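You operate a simulated robot arm through the tools that you are given. There is no shell and no other tool. Be economical: measure what you need, move in short steps, check, and stop when the job is done.

Carry out the task below with a simulated robot arm. There is one attempt and no reset: what you move stays moved.

TASK
Put the copper link labelled "100 A" from the long steel bench on top of the blue cable coil and the copper link labelled "150 A" on the yellow cover.
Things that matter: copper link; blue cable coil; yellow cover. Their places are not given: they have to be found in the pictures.

It is judged by the outcome, as a careful person would: the job done as asked, and still so three seconds after it is handed in. It fails if anything else is knocked over, pushed out of place, dropped, spilled or broken.

THE ROBOT
A 7-joint arm with a two-finger parallel gripper, fixed in place. Base frame: the origin is at the foot of the arm, x ahead of it, y to its left, z up; the work surface is at about z = 0. Lengths are in cm, angles in degrees, forces in N, time in s.
With the tool pointing down near the work surface it reaches from about 24 to 62 cm from the base axis. Its first joint turns from -66.0 to 66.0 degrees. Payload 2.6 kg.
Tool frame: the origin (TCP) lies between the finger pads and is the grasp point; the fingertips stand 3 cm ahead of it; z points along the fingers, y is the line along which they close. The gripper opens to 9.4 cm. The fingers are 2.8 cm wide and 1 cm thick; the gripper's body (5 by 9.6 cm) begins 5.5 cm behind the TCP.
Orientation is that of the tool frame in the base frame, as a unit quaternion [x, y, z, w]. With the fingers straight down and closing along the base's y, the tool's x points along the base's -x, its y along +y and its z along -z.

THE INTERFACE
- The arm moves only by the tool drive_tool. Its argument "moves" is a list of rows, each an object of numbers (a shift or turn left out is 0, a gripper value left out holds the last): "jaw": the finger opening in cm, from 0 to 9.4; "tx", "ty", "tz": the shift along the tool's x, y, z in units of 40 mm (1.0 is 40 mm); "wx", "wy", "wz": the turn, a rotation vector about the tool's x, y, z in units of 8 degrees (1.0 is 8 degrees). In form: [{"jaw": .., "tx": .., "ty": .., "tz": .., "wx": .., "wy": .., "wz": ..}, ...]. A call has 1 to 10 rows; each row shifts and turns the commanded pose from where the row before left it, along the tool's axes as they then stand. A call with a number of a shift or a turn outside -1 to 1 is refused whole. A row lasts 0.2 s, in which the tool goes at most 5 cm and 8.6 degrees; a call with a longer step from one row to the next is refused whole, and so is a gripper value outside its range. A pose out of reach is approached as far as the arm can. The call stops where the force on the tool passes 40 N (or 10 N more than at its start, if that is more) or the arm is blocked; 0.2 s more then pass. The fingers move at their own pace (about 7.2 cm/s each) and stop on an object; they squeeze with about 24 N. The grip force told is the motor's: it shows also when the fingers shut on nothing. Time passes only in rows, and 0.2 s behind the last, so rows that do not move let the fingers close. It gives the time, the measured TCP pose, the force on the tool (base axes), the opening and the grip force at its end, in the units of the frame above (readings bear some noise).
- Cameras (640 x 400 px; columns grow to the right, rows downward): "scene" is fixed at [5, 46.05, 54.74]; the picture's right is [-0.49, -0.87, 0.00], its down [-0.63, 0.35, -0.69] and it looks along [0.60, -0.34, -0.72] (base axes); focal length 350 px, centre (320, 200). "wrist" rides on the gripper at [-3.7, 0, -5.8] in the tool frame; the picture's right is [0.00, -1.00, 0.00], its down [0.97, 0.00, -0.24] and it looks along [0.24, 0.00, 0.97] (tool axes); focal length 218 px, centre (320, 200).
- camera(camera): a new picture of that camera. No time passes.
- locate(camera, pixels): for up to 12 pixels [column, row] of the newest picture of that camera ("zoom" is the newest enlarged one), the place [x, y, z] in the base frame of the surface seen there, good to about 0.3 cm. No time passes.
- inspect(camera, box): a new picture of the part [left, top, right, bottom] of that camera's present view, enlarged. No time passes.
- hand_in(): hands the job in; it is judged then, once.

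Work in short steps. Measure before you move; look again where a grasp or a placing could have gone wrong, and mend it. You have 60 turns and 20 pictures in all, the two below and enlarged ones among them. Open the gripper and draw the arm clear of the work before you hand the job in, unless the task says otherwise; then end with one line.

The tools are called as a command line: name --argument value ..., lists and objects as JSON in quotes. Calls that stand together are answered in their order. drive_tool: Moves the arm, as the interface text tells. Its arguments: {"type":"object","properties":{"moves":{"type":"array"}},"required":["moves"]} The other tools are called the same way: camera (camera) takes a picture; locate (camera, pixels) gives the place of the surface under pixels of a picture; inspect (camera, box) takes an enlarged picture of a part of a camera's view; hand_in () hands the job in.

At the start:

```text
time_s: 0.0
eef_pos: [30.34, 16.84, 27.73]
orientation: [0.0, 1.0, 0.001, -0.001]
ft_force: [0.1, -0.3, 0.1]
gripper_width: 9.38
grip_force: 0.1
```

scene: 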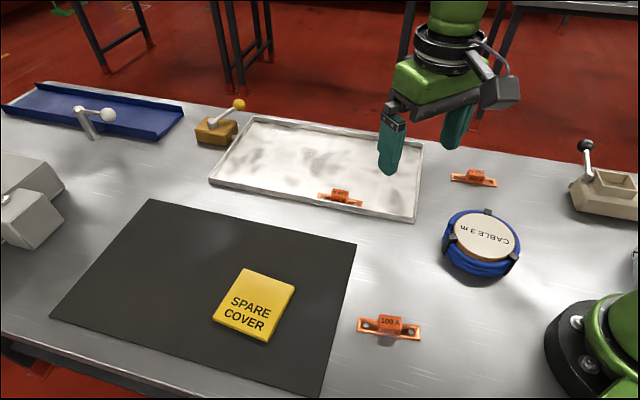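
wrist: 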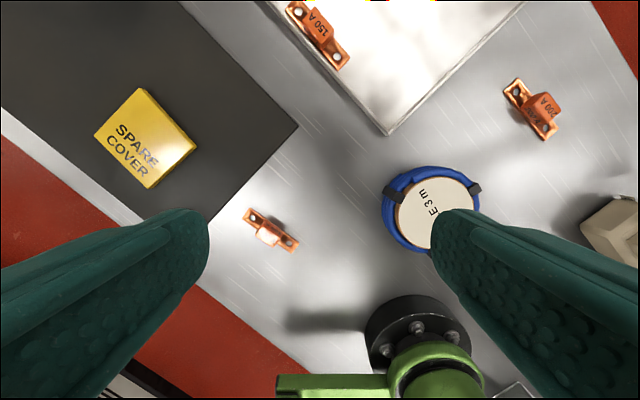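

The scene shows three links: at (390,326) "100 A", at (340,198) in the tray, probably "150 A", and at (474,178), probably "200 A". I'll enlarge them and measure.

inspect --camera "scene" --box '[300, 150, 540, 350]'

locate --camera "scene" --pixels '[[362, 325], [418, 333], [390, 322], [320, 196], [361, 203], [341, 194], [484, 236], [484, 212], [514, 256], [448, 236], [254, 305], [380, 345]]'

locate --camera "wrist" --pixels '[[249, 214], [293, 247], [270, 233], [294, 10], [342, 63], [318, 28], [430, 210], [98, 134], [139, 90], [195, 148], [150, 187], [390, 130]]'

```text
2.00 times, centred on (420, 250) of scene
```

zoom: 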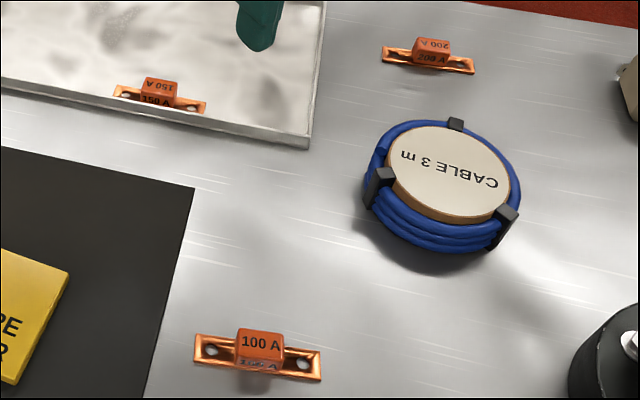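

```text
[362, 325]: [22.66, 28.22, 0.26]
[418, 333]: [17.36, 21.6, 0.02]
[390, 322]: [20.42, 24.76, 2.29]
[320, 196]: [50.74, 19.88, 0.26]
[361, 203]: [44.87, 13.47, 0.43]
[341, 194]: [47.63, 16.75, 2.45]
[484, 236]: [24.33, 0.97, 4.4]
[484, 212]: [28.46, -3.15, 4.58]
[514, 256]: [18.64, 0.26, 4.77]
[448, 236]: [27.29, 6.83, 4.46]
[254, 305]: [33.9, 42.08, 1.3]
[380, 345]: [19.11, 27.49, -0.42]
```

```text
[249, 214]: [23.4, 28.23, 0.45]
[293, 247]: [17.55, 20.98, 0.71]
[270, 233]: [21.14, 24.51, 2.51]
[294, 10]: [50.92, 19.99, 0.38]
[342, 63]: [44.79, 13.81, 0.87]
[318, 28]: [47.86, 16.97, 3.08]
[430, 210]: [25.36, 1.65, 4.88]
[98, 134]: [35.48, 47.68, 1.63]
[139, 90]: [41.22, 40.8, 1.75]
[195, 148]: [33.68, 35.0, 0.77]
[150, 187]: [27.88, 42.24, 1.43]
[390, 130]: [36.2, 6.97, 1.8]
```

The 100 A link lies on the bench, centred near (20.2, 24.8) with its axis at about 50°. The 150 A link is in the tray near (47.8, 16.8) at about 46°. I'll move above the 100 A link and turn the fingers to close along its length, gripping the raised block.

drive_tool --moves '[{"tx": 0.63, "ty": 0.5, "tz": 0.6}, {"tx": 0.63, "ty": 0.5, "tz": 0.6}, {"tx": 0.63, "ty": 0.5, "tz": 0.6}, {"tx": 0.63, "ty": 0.5, "tz": 0.6}, {"wz": 1}, {"wz": 1}, {"wz": 1}, {"wz": 1}, {"wz": 1}, {}]'

camera --camera "wrist"

```text
time_s: 2.2
eef_pos: [20.12, 24.79, 18.24]
orientation: [0.343, 0.939, 0.0, 0.0]
ft_force: [0.6, 0.4, -0.2]
gripper_width: 9.4
grip_force: 0.0
```

```text
16 pictures are left
```

wrist: 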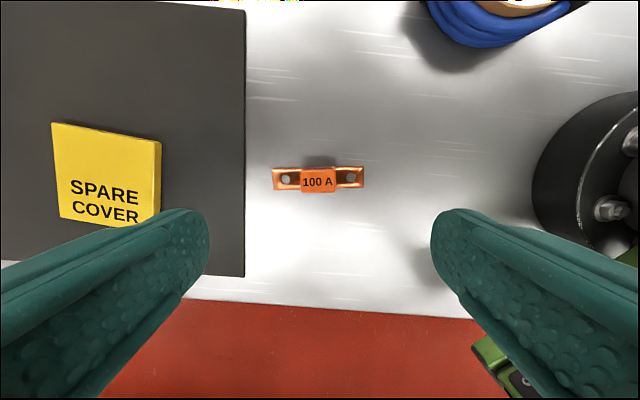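

The link at (318,180) is nearly aligned with the jaws. I'll enlarge it to see the block's shape.

inspect --camera "wrist" --box '[264, 145, 376, 215]'

locate --camera "wrist" --pixels '[[275, 178], [362, 178], [303, 182], [334, 182], [318, 173], [318, 190], [285, 179], [352, 178], [295, 179], [341, 178], [275, 171], [275, 187]]'

```text
5.71 times, centred on (320, 180) of wrist
```

zoom: 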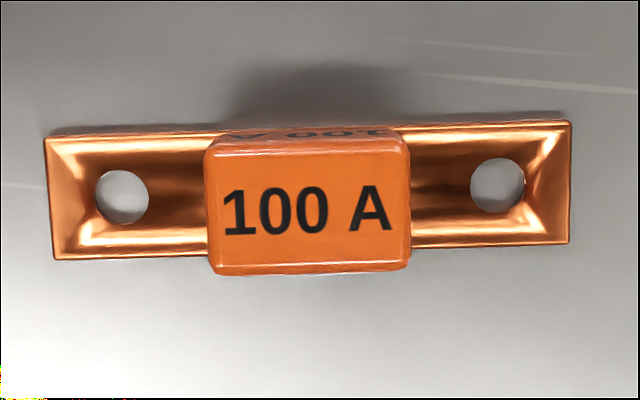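

```text
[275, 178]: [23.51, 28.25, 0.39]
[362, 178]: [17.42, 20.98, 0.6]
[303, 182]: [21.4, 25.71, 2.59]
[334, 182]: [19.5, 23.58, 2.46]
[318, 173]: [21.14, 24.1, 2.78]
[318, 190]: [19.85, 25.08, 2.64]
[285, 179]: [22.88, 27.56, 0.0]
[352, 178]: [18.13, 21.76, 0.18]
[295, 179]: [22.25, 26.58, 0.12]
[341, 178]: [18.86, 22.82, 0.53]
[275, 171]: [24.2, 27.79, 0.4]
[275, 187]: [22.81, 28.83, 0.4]
```

The link is 9.5 cm long, its block is about 2.9 × 2 cm with its top at z≈2.5, and its centre is (20.45, 24.65). I'll set the jaws to 5.5 cm and descend over the block until the tips are just above the flanges.

drive_tool --moves '[{"jaw": 5.5, "tx": -0.086, "ty": 0.026}, {"tz": 0.85}, {"tz": 0.85}, {"tz": 0.85}, {"tz": 0.5}, {"tz": 0.3}, {}]'

inspect --camera "scene" --box '[300, 240, 480, 352]'

```text
time_s: 3.8
eef_pos: [20.49, 24.59, 4.79]
orientation: [0.342, 0.94, 0.0, 0.0]
ft_force: [0.0, 0.0, 1.2]
gripper_width: 5.52
grip_force: 0.0
```

```text
3.56 times, centred on (390, 296) of scene
```

zoom: 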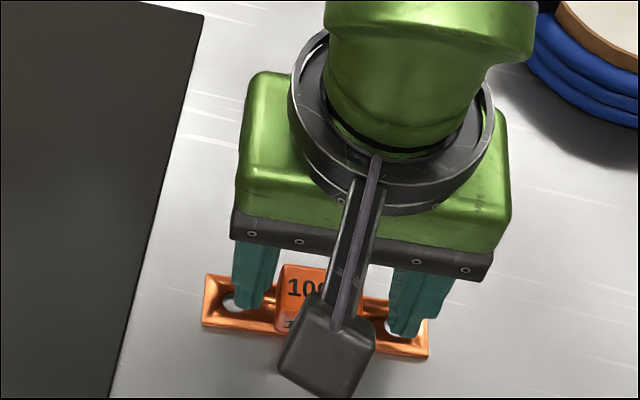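

The fingers straddle the block over the flanges. I'll go down another 0.9 cm and close.

drive_tool --moves '[{"tz": 0.12}, {"tz": 0.1}, {}, {"jaw": 0}, {}, {}, {}]'

```text
time_s: 5.4
eef_pos: [20.43, 24.48, 3.88]
orientation: [0.342, 0.94, 0.0, 0.0]
ft_force: [-0.3, -0.1, 0.2]
gripper_width: 3.55
grip_force: 24.0
```

It gripped at 3.55 cm. I'll lift and check.

drive_tool --moves '[{"tz": -0.4}, {"tz": -0.8}, {"tz": -0.8}, {"tz": -0.8}, {}]'

camera --camera "scene"

locate --camera "scene" --pixels '[[449, 229], [519, 240], [488, 211], [476, 262], [496, 260], [484, 236], [515, 258], [514, 251], [447, 235], [486, 207], [465, 221], [505, 250]]'

camera --camera "wrist"

```text
time_s: 6.6
eef_pos: [20.57, 24.6, 14.95]
orientation: [0.342, 0.94, 0.001, 0.0]
ft_force: [0.2, 0.2, -1.1]
gripper_width: 3.54
grip_force: 24.0
```

```text
13 pictures are left
```

scene: 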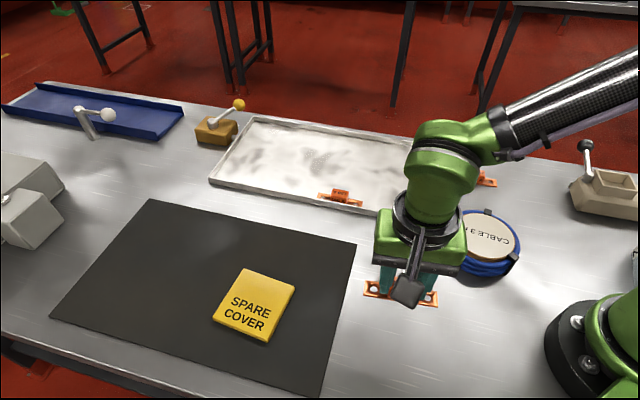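

```text
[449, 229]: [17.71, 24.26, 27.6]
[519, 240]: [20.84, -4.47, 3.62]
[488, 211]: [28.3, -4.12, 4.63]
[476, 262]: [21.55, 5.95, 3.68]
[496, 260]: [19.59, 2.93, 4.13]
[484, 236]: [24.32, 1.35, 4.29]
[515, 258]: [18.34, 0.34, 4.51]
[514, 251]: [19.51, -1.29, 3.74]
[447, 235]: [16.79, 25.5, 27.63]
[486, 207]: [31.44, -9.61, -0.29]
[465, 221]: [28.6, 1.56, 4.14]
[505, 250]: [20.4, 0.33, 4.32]
```

```text
12 pictures are left
```

wrist: 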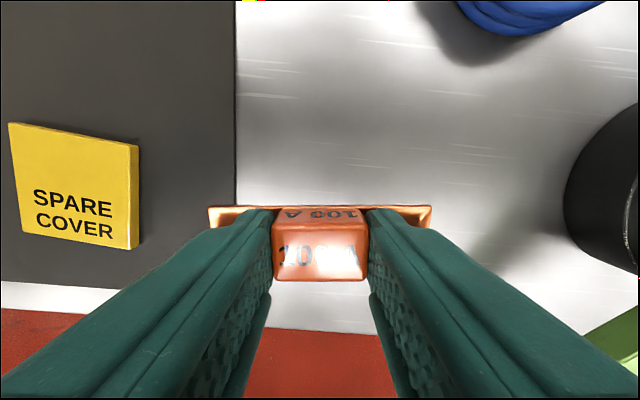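

The 100 A link is held level. The coil's centre is about (24.7, 1.1) and its top is at z≈4.4. I'll turn 10° so the link's ends miss the coil clips, then carry it over.

drive_tool --moves '[{"wz": 0.63}, {"wz": 0.62}, {"tx": -0.737, "ty": -0.427}, {"tx": -0.737, "ty": -0.427}, {"tx": -0.737, "ty": -0.427}, {"tx": -0.737, "ty": -0.427}, {"tx": -0.737, "ty": -0.427}, {"tx": -0.737, "ty": -0.427}, {"tx": -0.737, "ty": -0.427}, {}]'

camera --camera "wrist"

```text
time_s: 8.8
eef_pos: [24.36, 0.84, 14.98]
orientation: [0.423, 0.906, 0.0, 0.0]
ft_force: [0.0, -0.5, -1.1]
gripper_width: 3.54
grip_force: 24.0
```

```text
11 pictures are left
```

wrist: 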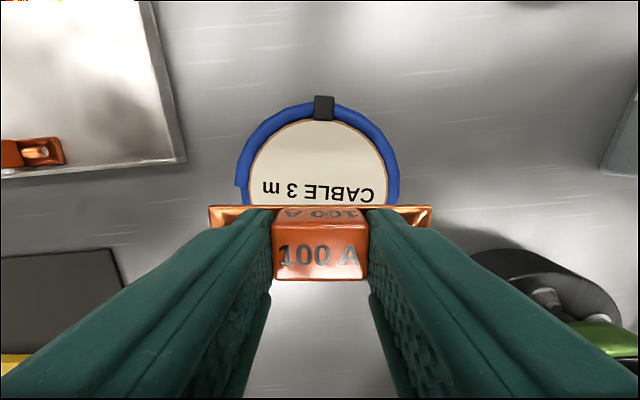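

The coil's disc is visible with one clip at (323,107), perpendicular to the link. I'll measure the disc edge to get its centre.

locate --camera "wrist" --pixels '[[252, 190], [384, 190], [260, 160], [376, 158], [320, 126], [290, 133], [350, 133], [322, 180], [323, 107]]'

```text
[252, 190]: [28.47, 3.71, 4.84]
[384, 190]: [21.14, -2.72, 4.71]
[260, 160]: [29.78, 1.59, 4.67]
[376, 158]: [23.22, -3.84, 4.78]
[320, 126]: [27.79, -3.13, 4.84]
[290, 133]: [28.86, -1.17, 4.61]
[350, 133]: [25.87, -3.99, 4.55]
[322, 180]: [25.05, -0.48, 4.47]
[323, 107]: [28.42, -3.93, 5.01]
```

The disc's centre is (24.85, 0.58), with radius 4.9 and its top at z≈4.6. I'll correct the offset and lower to just above it.

drive_tool --moves '[{"tx": -0.125, "ty": 0.05}, {"tz": 0.6}, {"tz": 0.6}, {"tz": 0.25}, {"tz": 0.1}, {}]'

```text
time_s: 10.2
eef_pos: [25.18, 0.85, 8.81]
orientation: [0.422, 0.907, 0.0, 0.001]
ft_force: [0.4, 1.2, -0.6]
gripper_width: 3.52
grip_force: 23.4
```

No contact yet. I'll lower in small steps and watch the force.

drive_tool --moves '[{"tz": 0.04, "ty": -0.05}, {"tz": 0.03}, {"tz": 0.03}, {}]'

```text
time_s: 11.2
eef_pos: [25.04, 0.82, 8.43]
orientation: [0.423, 0.906, 0.001, 0.001]
ft_force: [2.3, -1.4, 19.9]
gripper_width: 3.52
grip_force: 23.9
```

There is contact at 20 N. I'll ease up slightly and open.

drive_tool --moves '[{"tz": -0.025}, {}, {"jaw": 5.5}, {}, {}, {"tz": -0.4}, {"tz": -0.8}, {"tz": -0.8}, {"tz": -0.8}, {}]'

camera --camera "wrist"

```text
time_s: 13.4
eef_pos: [25.05, 0.66, 19.87]
orientation: [0.422, 0.907, 0.0, 0.0]
ft_force: [0.4, 0.3, 0.0]
gripper_width: 5.47
grip_force: 0.1
```

```text
10 pictures are left
```

wrist: 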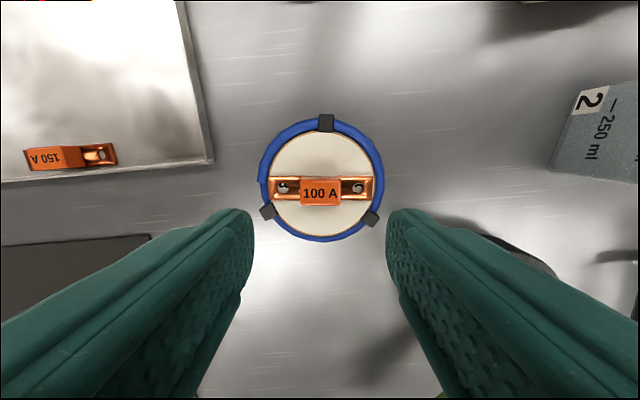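

The 100 A link sits flat and centred on the coil. Now I'll move above the 150 A link in the tray.

drive_tool --moves '[{"ty": 0.87, "tx": -0.073}, {"ty": 0.87, "tx": -0.073}, {"ty": 0.87, "tx": -0.073}, {"ty": 0.87, "tx": -0.073}, {"ty": 0.87, "tx": -0.073}, {"ty": 0.87, "tx": -0.073}, {"ty": 0.87, "tx": -0.073}, {"ty": 0.87, "tx": -0.073}, {"wz": -0.8}, {}]'

camera --camera "wrist"

```text
time_s: 15.6
eef_pos: [47.84, 16.93, 19.78]
orientation: [0.372, 0.928, -0.001, 0.0]
ft_force: [0.1, 0.7, -0.8]
gripper_width: 5.52
grip_force: 0.1
```

```text
9 pictures are left
```

wrist: 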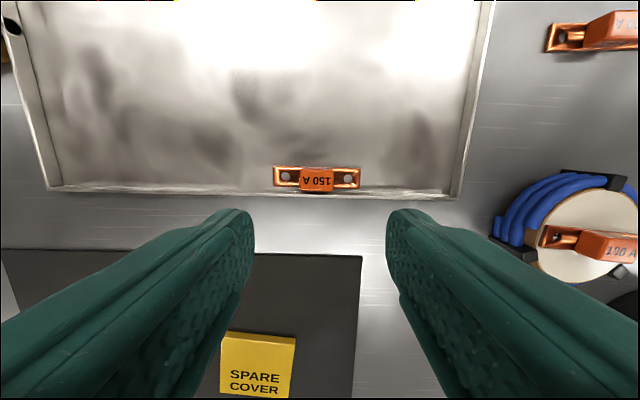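

The 150 A link at (316,178) is very close to the near rim. I'll enlarge and measure the clearance.

inspect --camera "wrist" --box '[264, 145, 376, 215]'

locate --camera "wrist" --pixels '[[275, 177], [359, 178], [300, 181], [332, 182], [316, 175], [316, 188], [280, 188], [280, 192], [355, 191], [355, 195], [240, 188], [400, 192]]'

```text
5.71 times, centred on (320, 180) of wrist
```

zoom: 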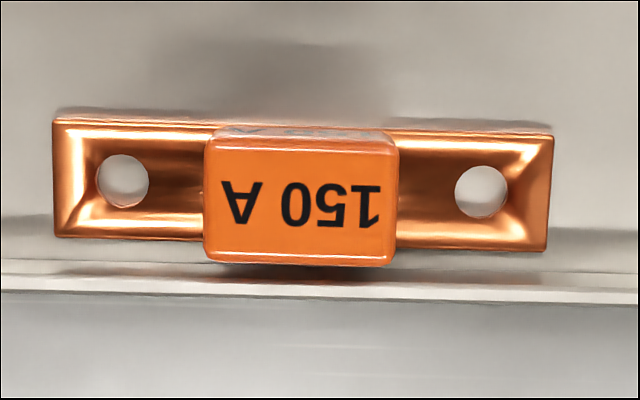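

```text
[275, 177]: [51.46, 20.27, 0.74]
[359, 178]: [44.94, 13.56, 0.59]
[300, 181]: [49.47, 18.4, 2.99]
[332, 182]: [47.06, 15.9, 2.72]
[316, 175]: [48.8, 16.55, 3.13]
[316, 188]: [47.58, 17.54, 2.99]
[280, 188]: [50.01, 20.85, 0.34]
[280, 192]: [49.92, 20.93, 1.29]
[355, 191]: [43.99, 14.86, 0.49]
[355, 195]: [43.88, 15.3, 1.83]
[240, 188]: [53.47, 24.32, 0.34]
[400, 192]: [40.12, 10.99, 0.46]
```

The block's centre is at tool offset (-0.25, +0.33) cm, and the rim is about 1.6 cm from the link's axis. I'll grip with the fingers shifted 0.4 cm away from the rim, turn 1° to align, and descend partway.

drive_tool --moves '[{"jaw": 5.5, "wz": 0.14}, {"tx": -0.16, "ty": 0.08}, {"tz": 0.85}, {"tz": 0.85}, {"tz": 0.85}, {"tz": 0.5}, {"tz": 0.27}, {}]'

camera --camera "wrist"

inspect --camera "scene" --box '[260, 120, 420, 220]'

```text
time_s: 17.4
eef_pos: [48.33, 16.48, 6.4]
orientation: [0.381, 0.925, 0.001, 0.0]
ft_force: [0.6, 0.3, 0.3]
gripper_width: 5.51
grip_force: 0.0
```

```text
7 pictures are left
```

wrist: 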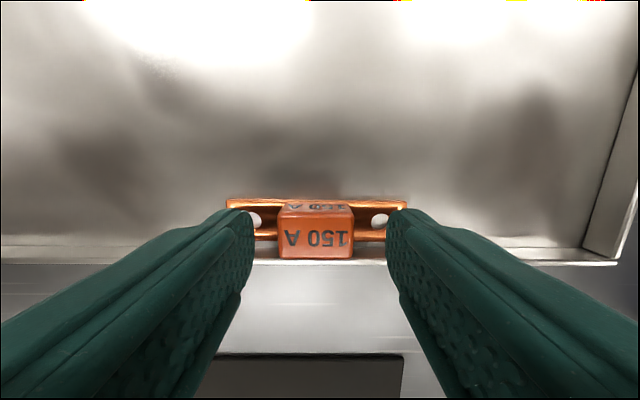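

```text
4.00 times, centred on (340, 170) of scene
```

zoom: 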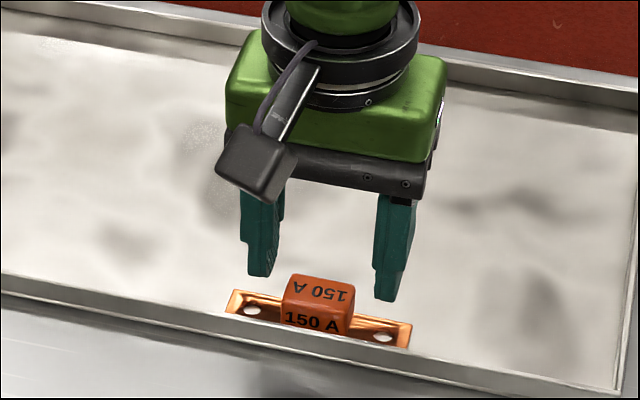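

Alignment is good. The block sits about 0.6 cm rimward of the TCP, so I'll shift 0.2 cm toward it, descend to z≈4.4 and close.

drive_tool --moves '[{"tx": 0.05, "ty": 0.03}, {"tz": 0.25}, {"tz": 0.15}, {"tz": 0.1}, {}, {"jaw": 0}, {}, {}, {}]'

```text
time_s: 19.4
eef_pos: [48.39, 16.76, 4.33]
orientation: [0.38, 0.925, 0.0, 0.0]
ft_force: [-0.2, 0.9, 0.2]
gripper_width: 3.53
grip_force: 24.2
```

It gripped at 3.53 cm. I'll lift straight up and check.

drive_tool --moves '[{"tz": -0.25}, {"tz": -0.5}, {"tz": -0.8}, {"tz": -0.8}, {"tz": -0.5}, {}]'

camera --camera "wrist"

locate --camera "scene" --pixels '[[245, 271], [293, 286], [264, 339], [215, 318], [254, 300], [245, 285], [275, 300], [255, 325]]'

```text
time_s: 20.8
eef_pos: [48.41, 16.97, 16.02]
orientation: [0.381, 0.925, 0.0, 0.0]
ft_force: [0.3, -0.3, -1.4]
gripper_width: 3.54
grip_force: 23.8
```

```text
5 pictures are left
```

wrist: 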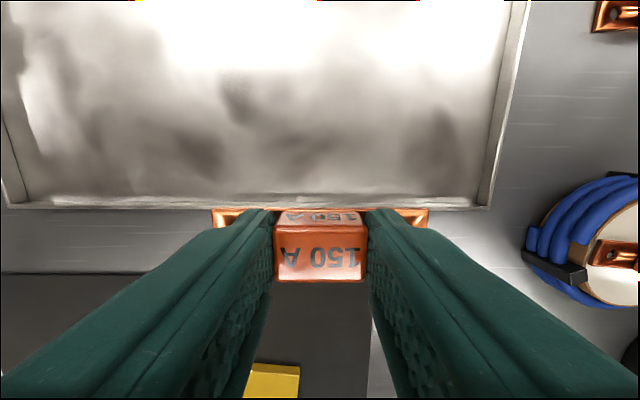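

```text
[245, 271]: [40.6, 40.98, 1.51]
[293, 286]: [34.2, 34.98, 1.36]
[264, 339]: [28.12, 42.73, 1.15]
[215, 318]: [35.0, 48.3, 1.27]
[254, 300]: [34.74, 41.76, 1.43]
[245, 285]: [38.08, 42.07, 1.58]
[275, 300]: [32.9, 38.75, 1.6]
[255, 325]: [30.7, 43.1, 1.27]
```

The 150 A link is held. The cover's centre is about (34.5, 41.7) and its top is at z≈1.5. I'll carry the link over, then turn it along the cover's diagonal so it lies wholly on the cover.

drive_tool --moves '[{"tx": 0.846, "ty": 0.2525}, {"tx": 0.846, "ty": 0.2525}, {"tx": 0.846, "ty": 0.2525}, {"tx": 0.846, "ty": 0.2525}, {"tx": 0.846, "ty": 0.2525}, {"tx": 0.846, "ty": 0.2525}, {"tx": 0.846, "ty": 0.2525}, {"tx": 0.846, "ty": 0.2525}, {"wz": -1}, {}]'

drive_tool --moves '[{"wz": -1}, {"wz": -1}, {"wz": -1}, {"wz": -1}, {}]'

camera --camera "wrist"

```text
time_s: 23.0
eef_pos: [34.99, 41.71, 15.88]
orientation: [0.315, 0.949, 0.0, -0.001]
ft_force: [-0.6, -0.1, -1.6]
gripper_width: 3.53
grip_force: 23.8
```

```text
time_s: 24.2
eef_pos: [34.95, 41.66, 15.9]
orientation: [0.04, 0.999, 0.001, 0.001]
ft_force: [0.4, 0.5, -0.3]
gripper_width: 3.54
grip_force: 24.0
```

```text
4 pictures are left
```

wrist: 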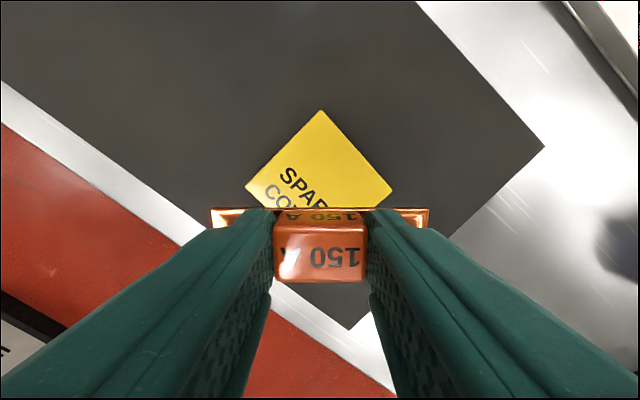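

The cover's left and right corners (247,187) and (392,190) are centred under the link and in line with it. I'll lower it to just above the surface.

drive_tool --moves '[{"tz": 0.8}, {"tz": 0.8}, {"tz": 0.5}, {"tz": 0.25}, {"tz": 0.1}, {}]'

drive_tool --moves '[{"tz": 0.05}, {"tz": 0.04}, {}]'

```text
time_s: 25.6
eef_pos: [34.97, 41.6, 6.09]
orientation: [0.041, 0.999, 0.0, -0.001]
ft_force: [-0.7, 0.1, -0.4]
gripper_width: 3.54
grip_force: 23.6
```

```text
time_s: 26.4
eef_pos: [34.96, 41.73, 5.72]
orientation: [0.041, 0.999, 0.001, 0.0]
ft_force: [-0.1, -1.4, 2.3]
gripper_width: 3.52
grip_force: 24.4
```

Near contact, with about 2 N showing. I'll go down a little more.

drive_tool --moves '[{"tz": 0.03}, {}, {}]'

```text
time_s: 27.2
eef_pos: [35.02, 41.71, 5.75]
orientation: [0.042, 0.999, 0.001, 0.001]
ft_force: [0.3, -1.8, 12.7]
gripper_width: 3.53
grip_force: 24.3
```

Firm contact at 12.7 N. I'll ease up slightly, release and rise.

drive_tool --moves '[{"tz": -0.02}, {}, {"jaw": 5.5}, {}, {}, {"tz": -0.4}, {"tz": -0.8}, {"tz": -0.8}, {"tz": -0.8}, {}]'

camera --camera "wrist"

camera --camera "scene"

```text
time_s: 29.4
eef_pos: [34.87, 41.61, 16.96]
orientation: [0.041, 0.999, 0.0, 0.0]
ft_force: [0.3, 0.5, -0.8]
gripper_width: 5.53
grip_force: 0.0
```

```text
3 pictures are left
```

wrist: 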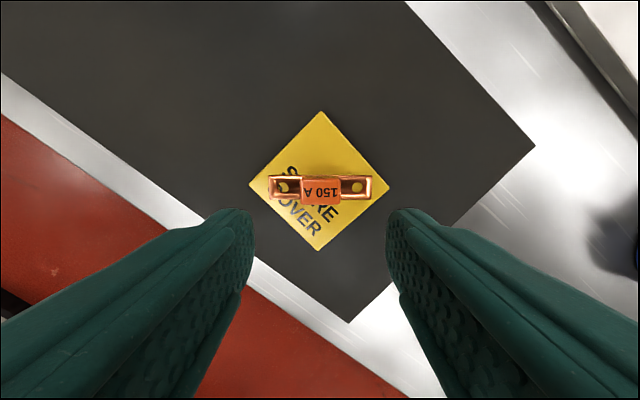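

```text
2 pictures are left
```

scene: 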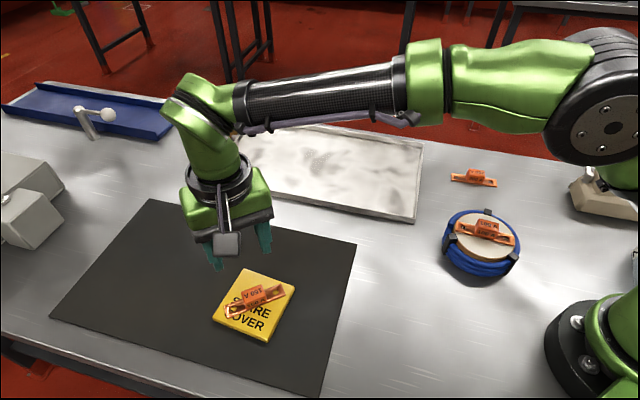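

Both links rest flat in their places and nothing else has moved. I'll draw the arm clear and hand in.

drive_tool --moves '[{"jaw": 9.4, "tz": -0.8}, {"tz": -0.8}, {"ty": -0.8, "tz": -0.5}, {"ty": -0.8}, {"ty": -0.8}, {"ty": -0.8}, {}]'

hand_in

```text
time_s: 31.0
eef_pos: [33.64, 28.93, 25.24]
orientation: [0.041, 0.999, -0.001, 0.0]
ft_force: [-0.1, -0.5, -0.5]
gripper_width: 9.38
grip_force: 0.0
```

```text
The job is handed in.
```

The 100 A link is on top of the blue cable coil and the 150 A link is on the yellow cover; the arm was drawn clear and the job is handed in.
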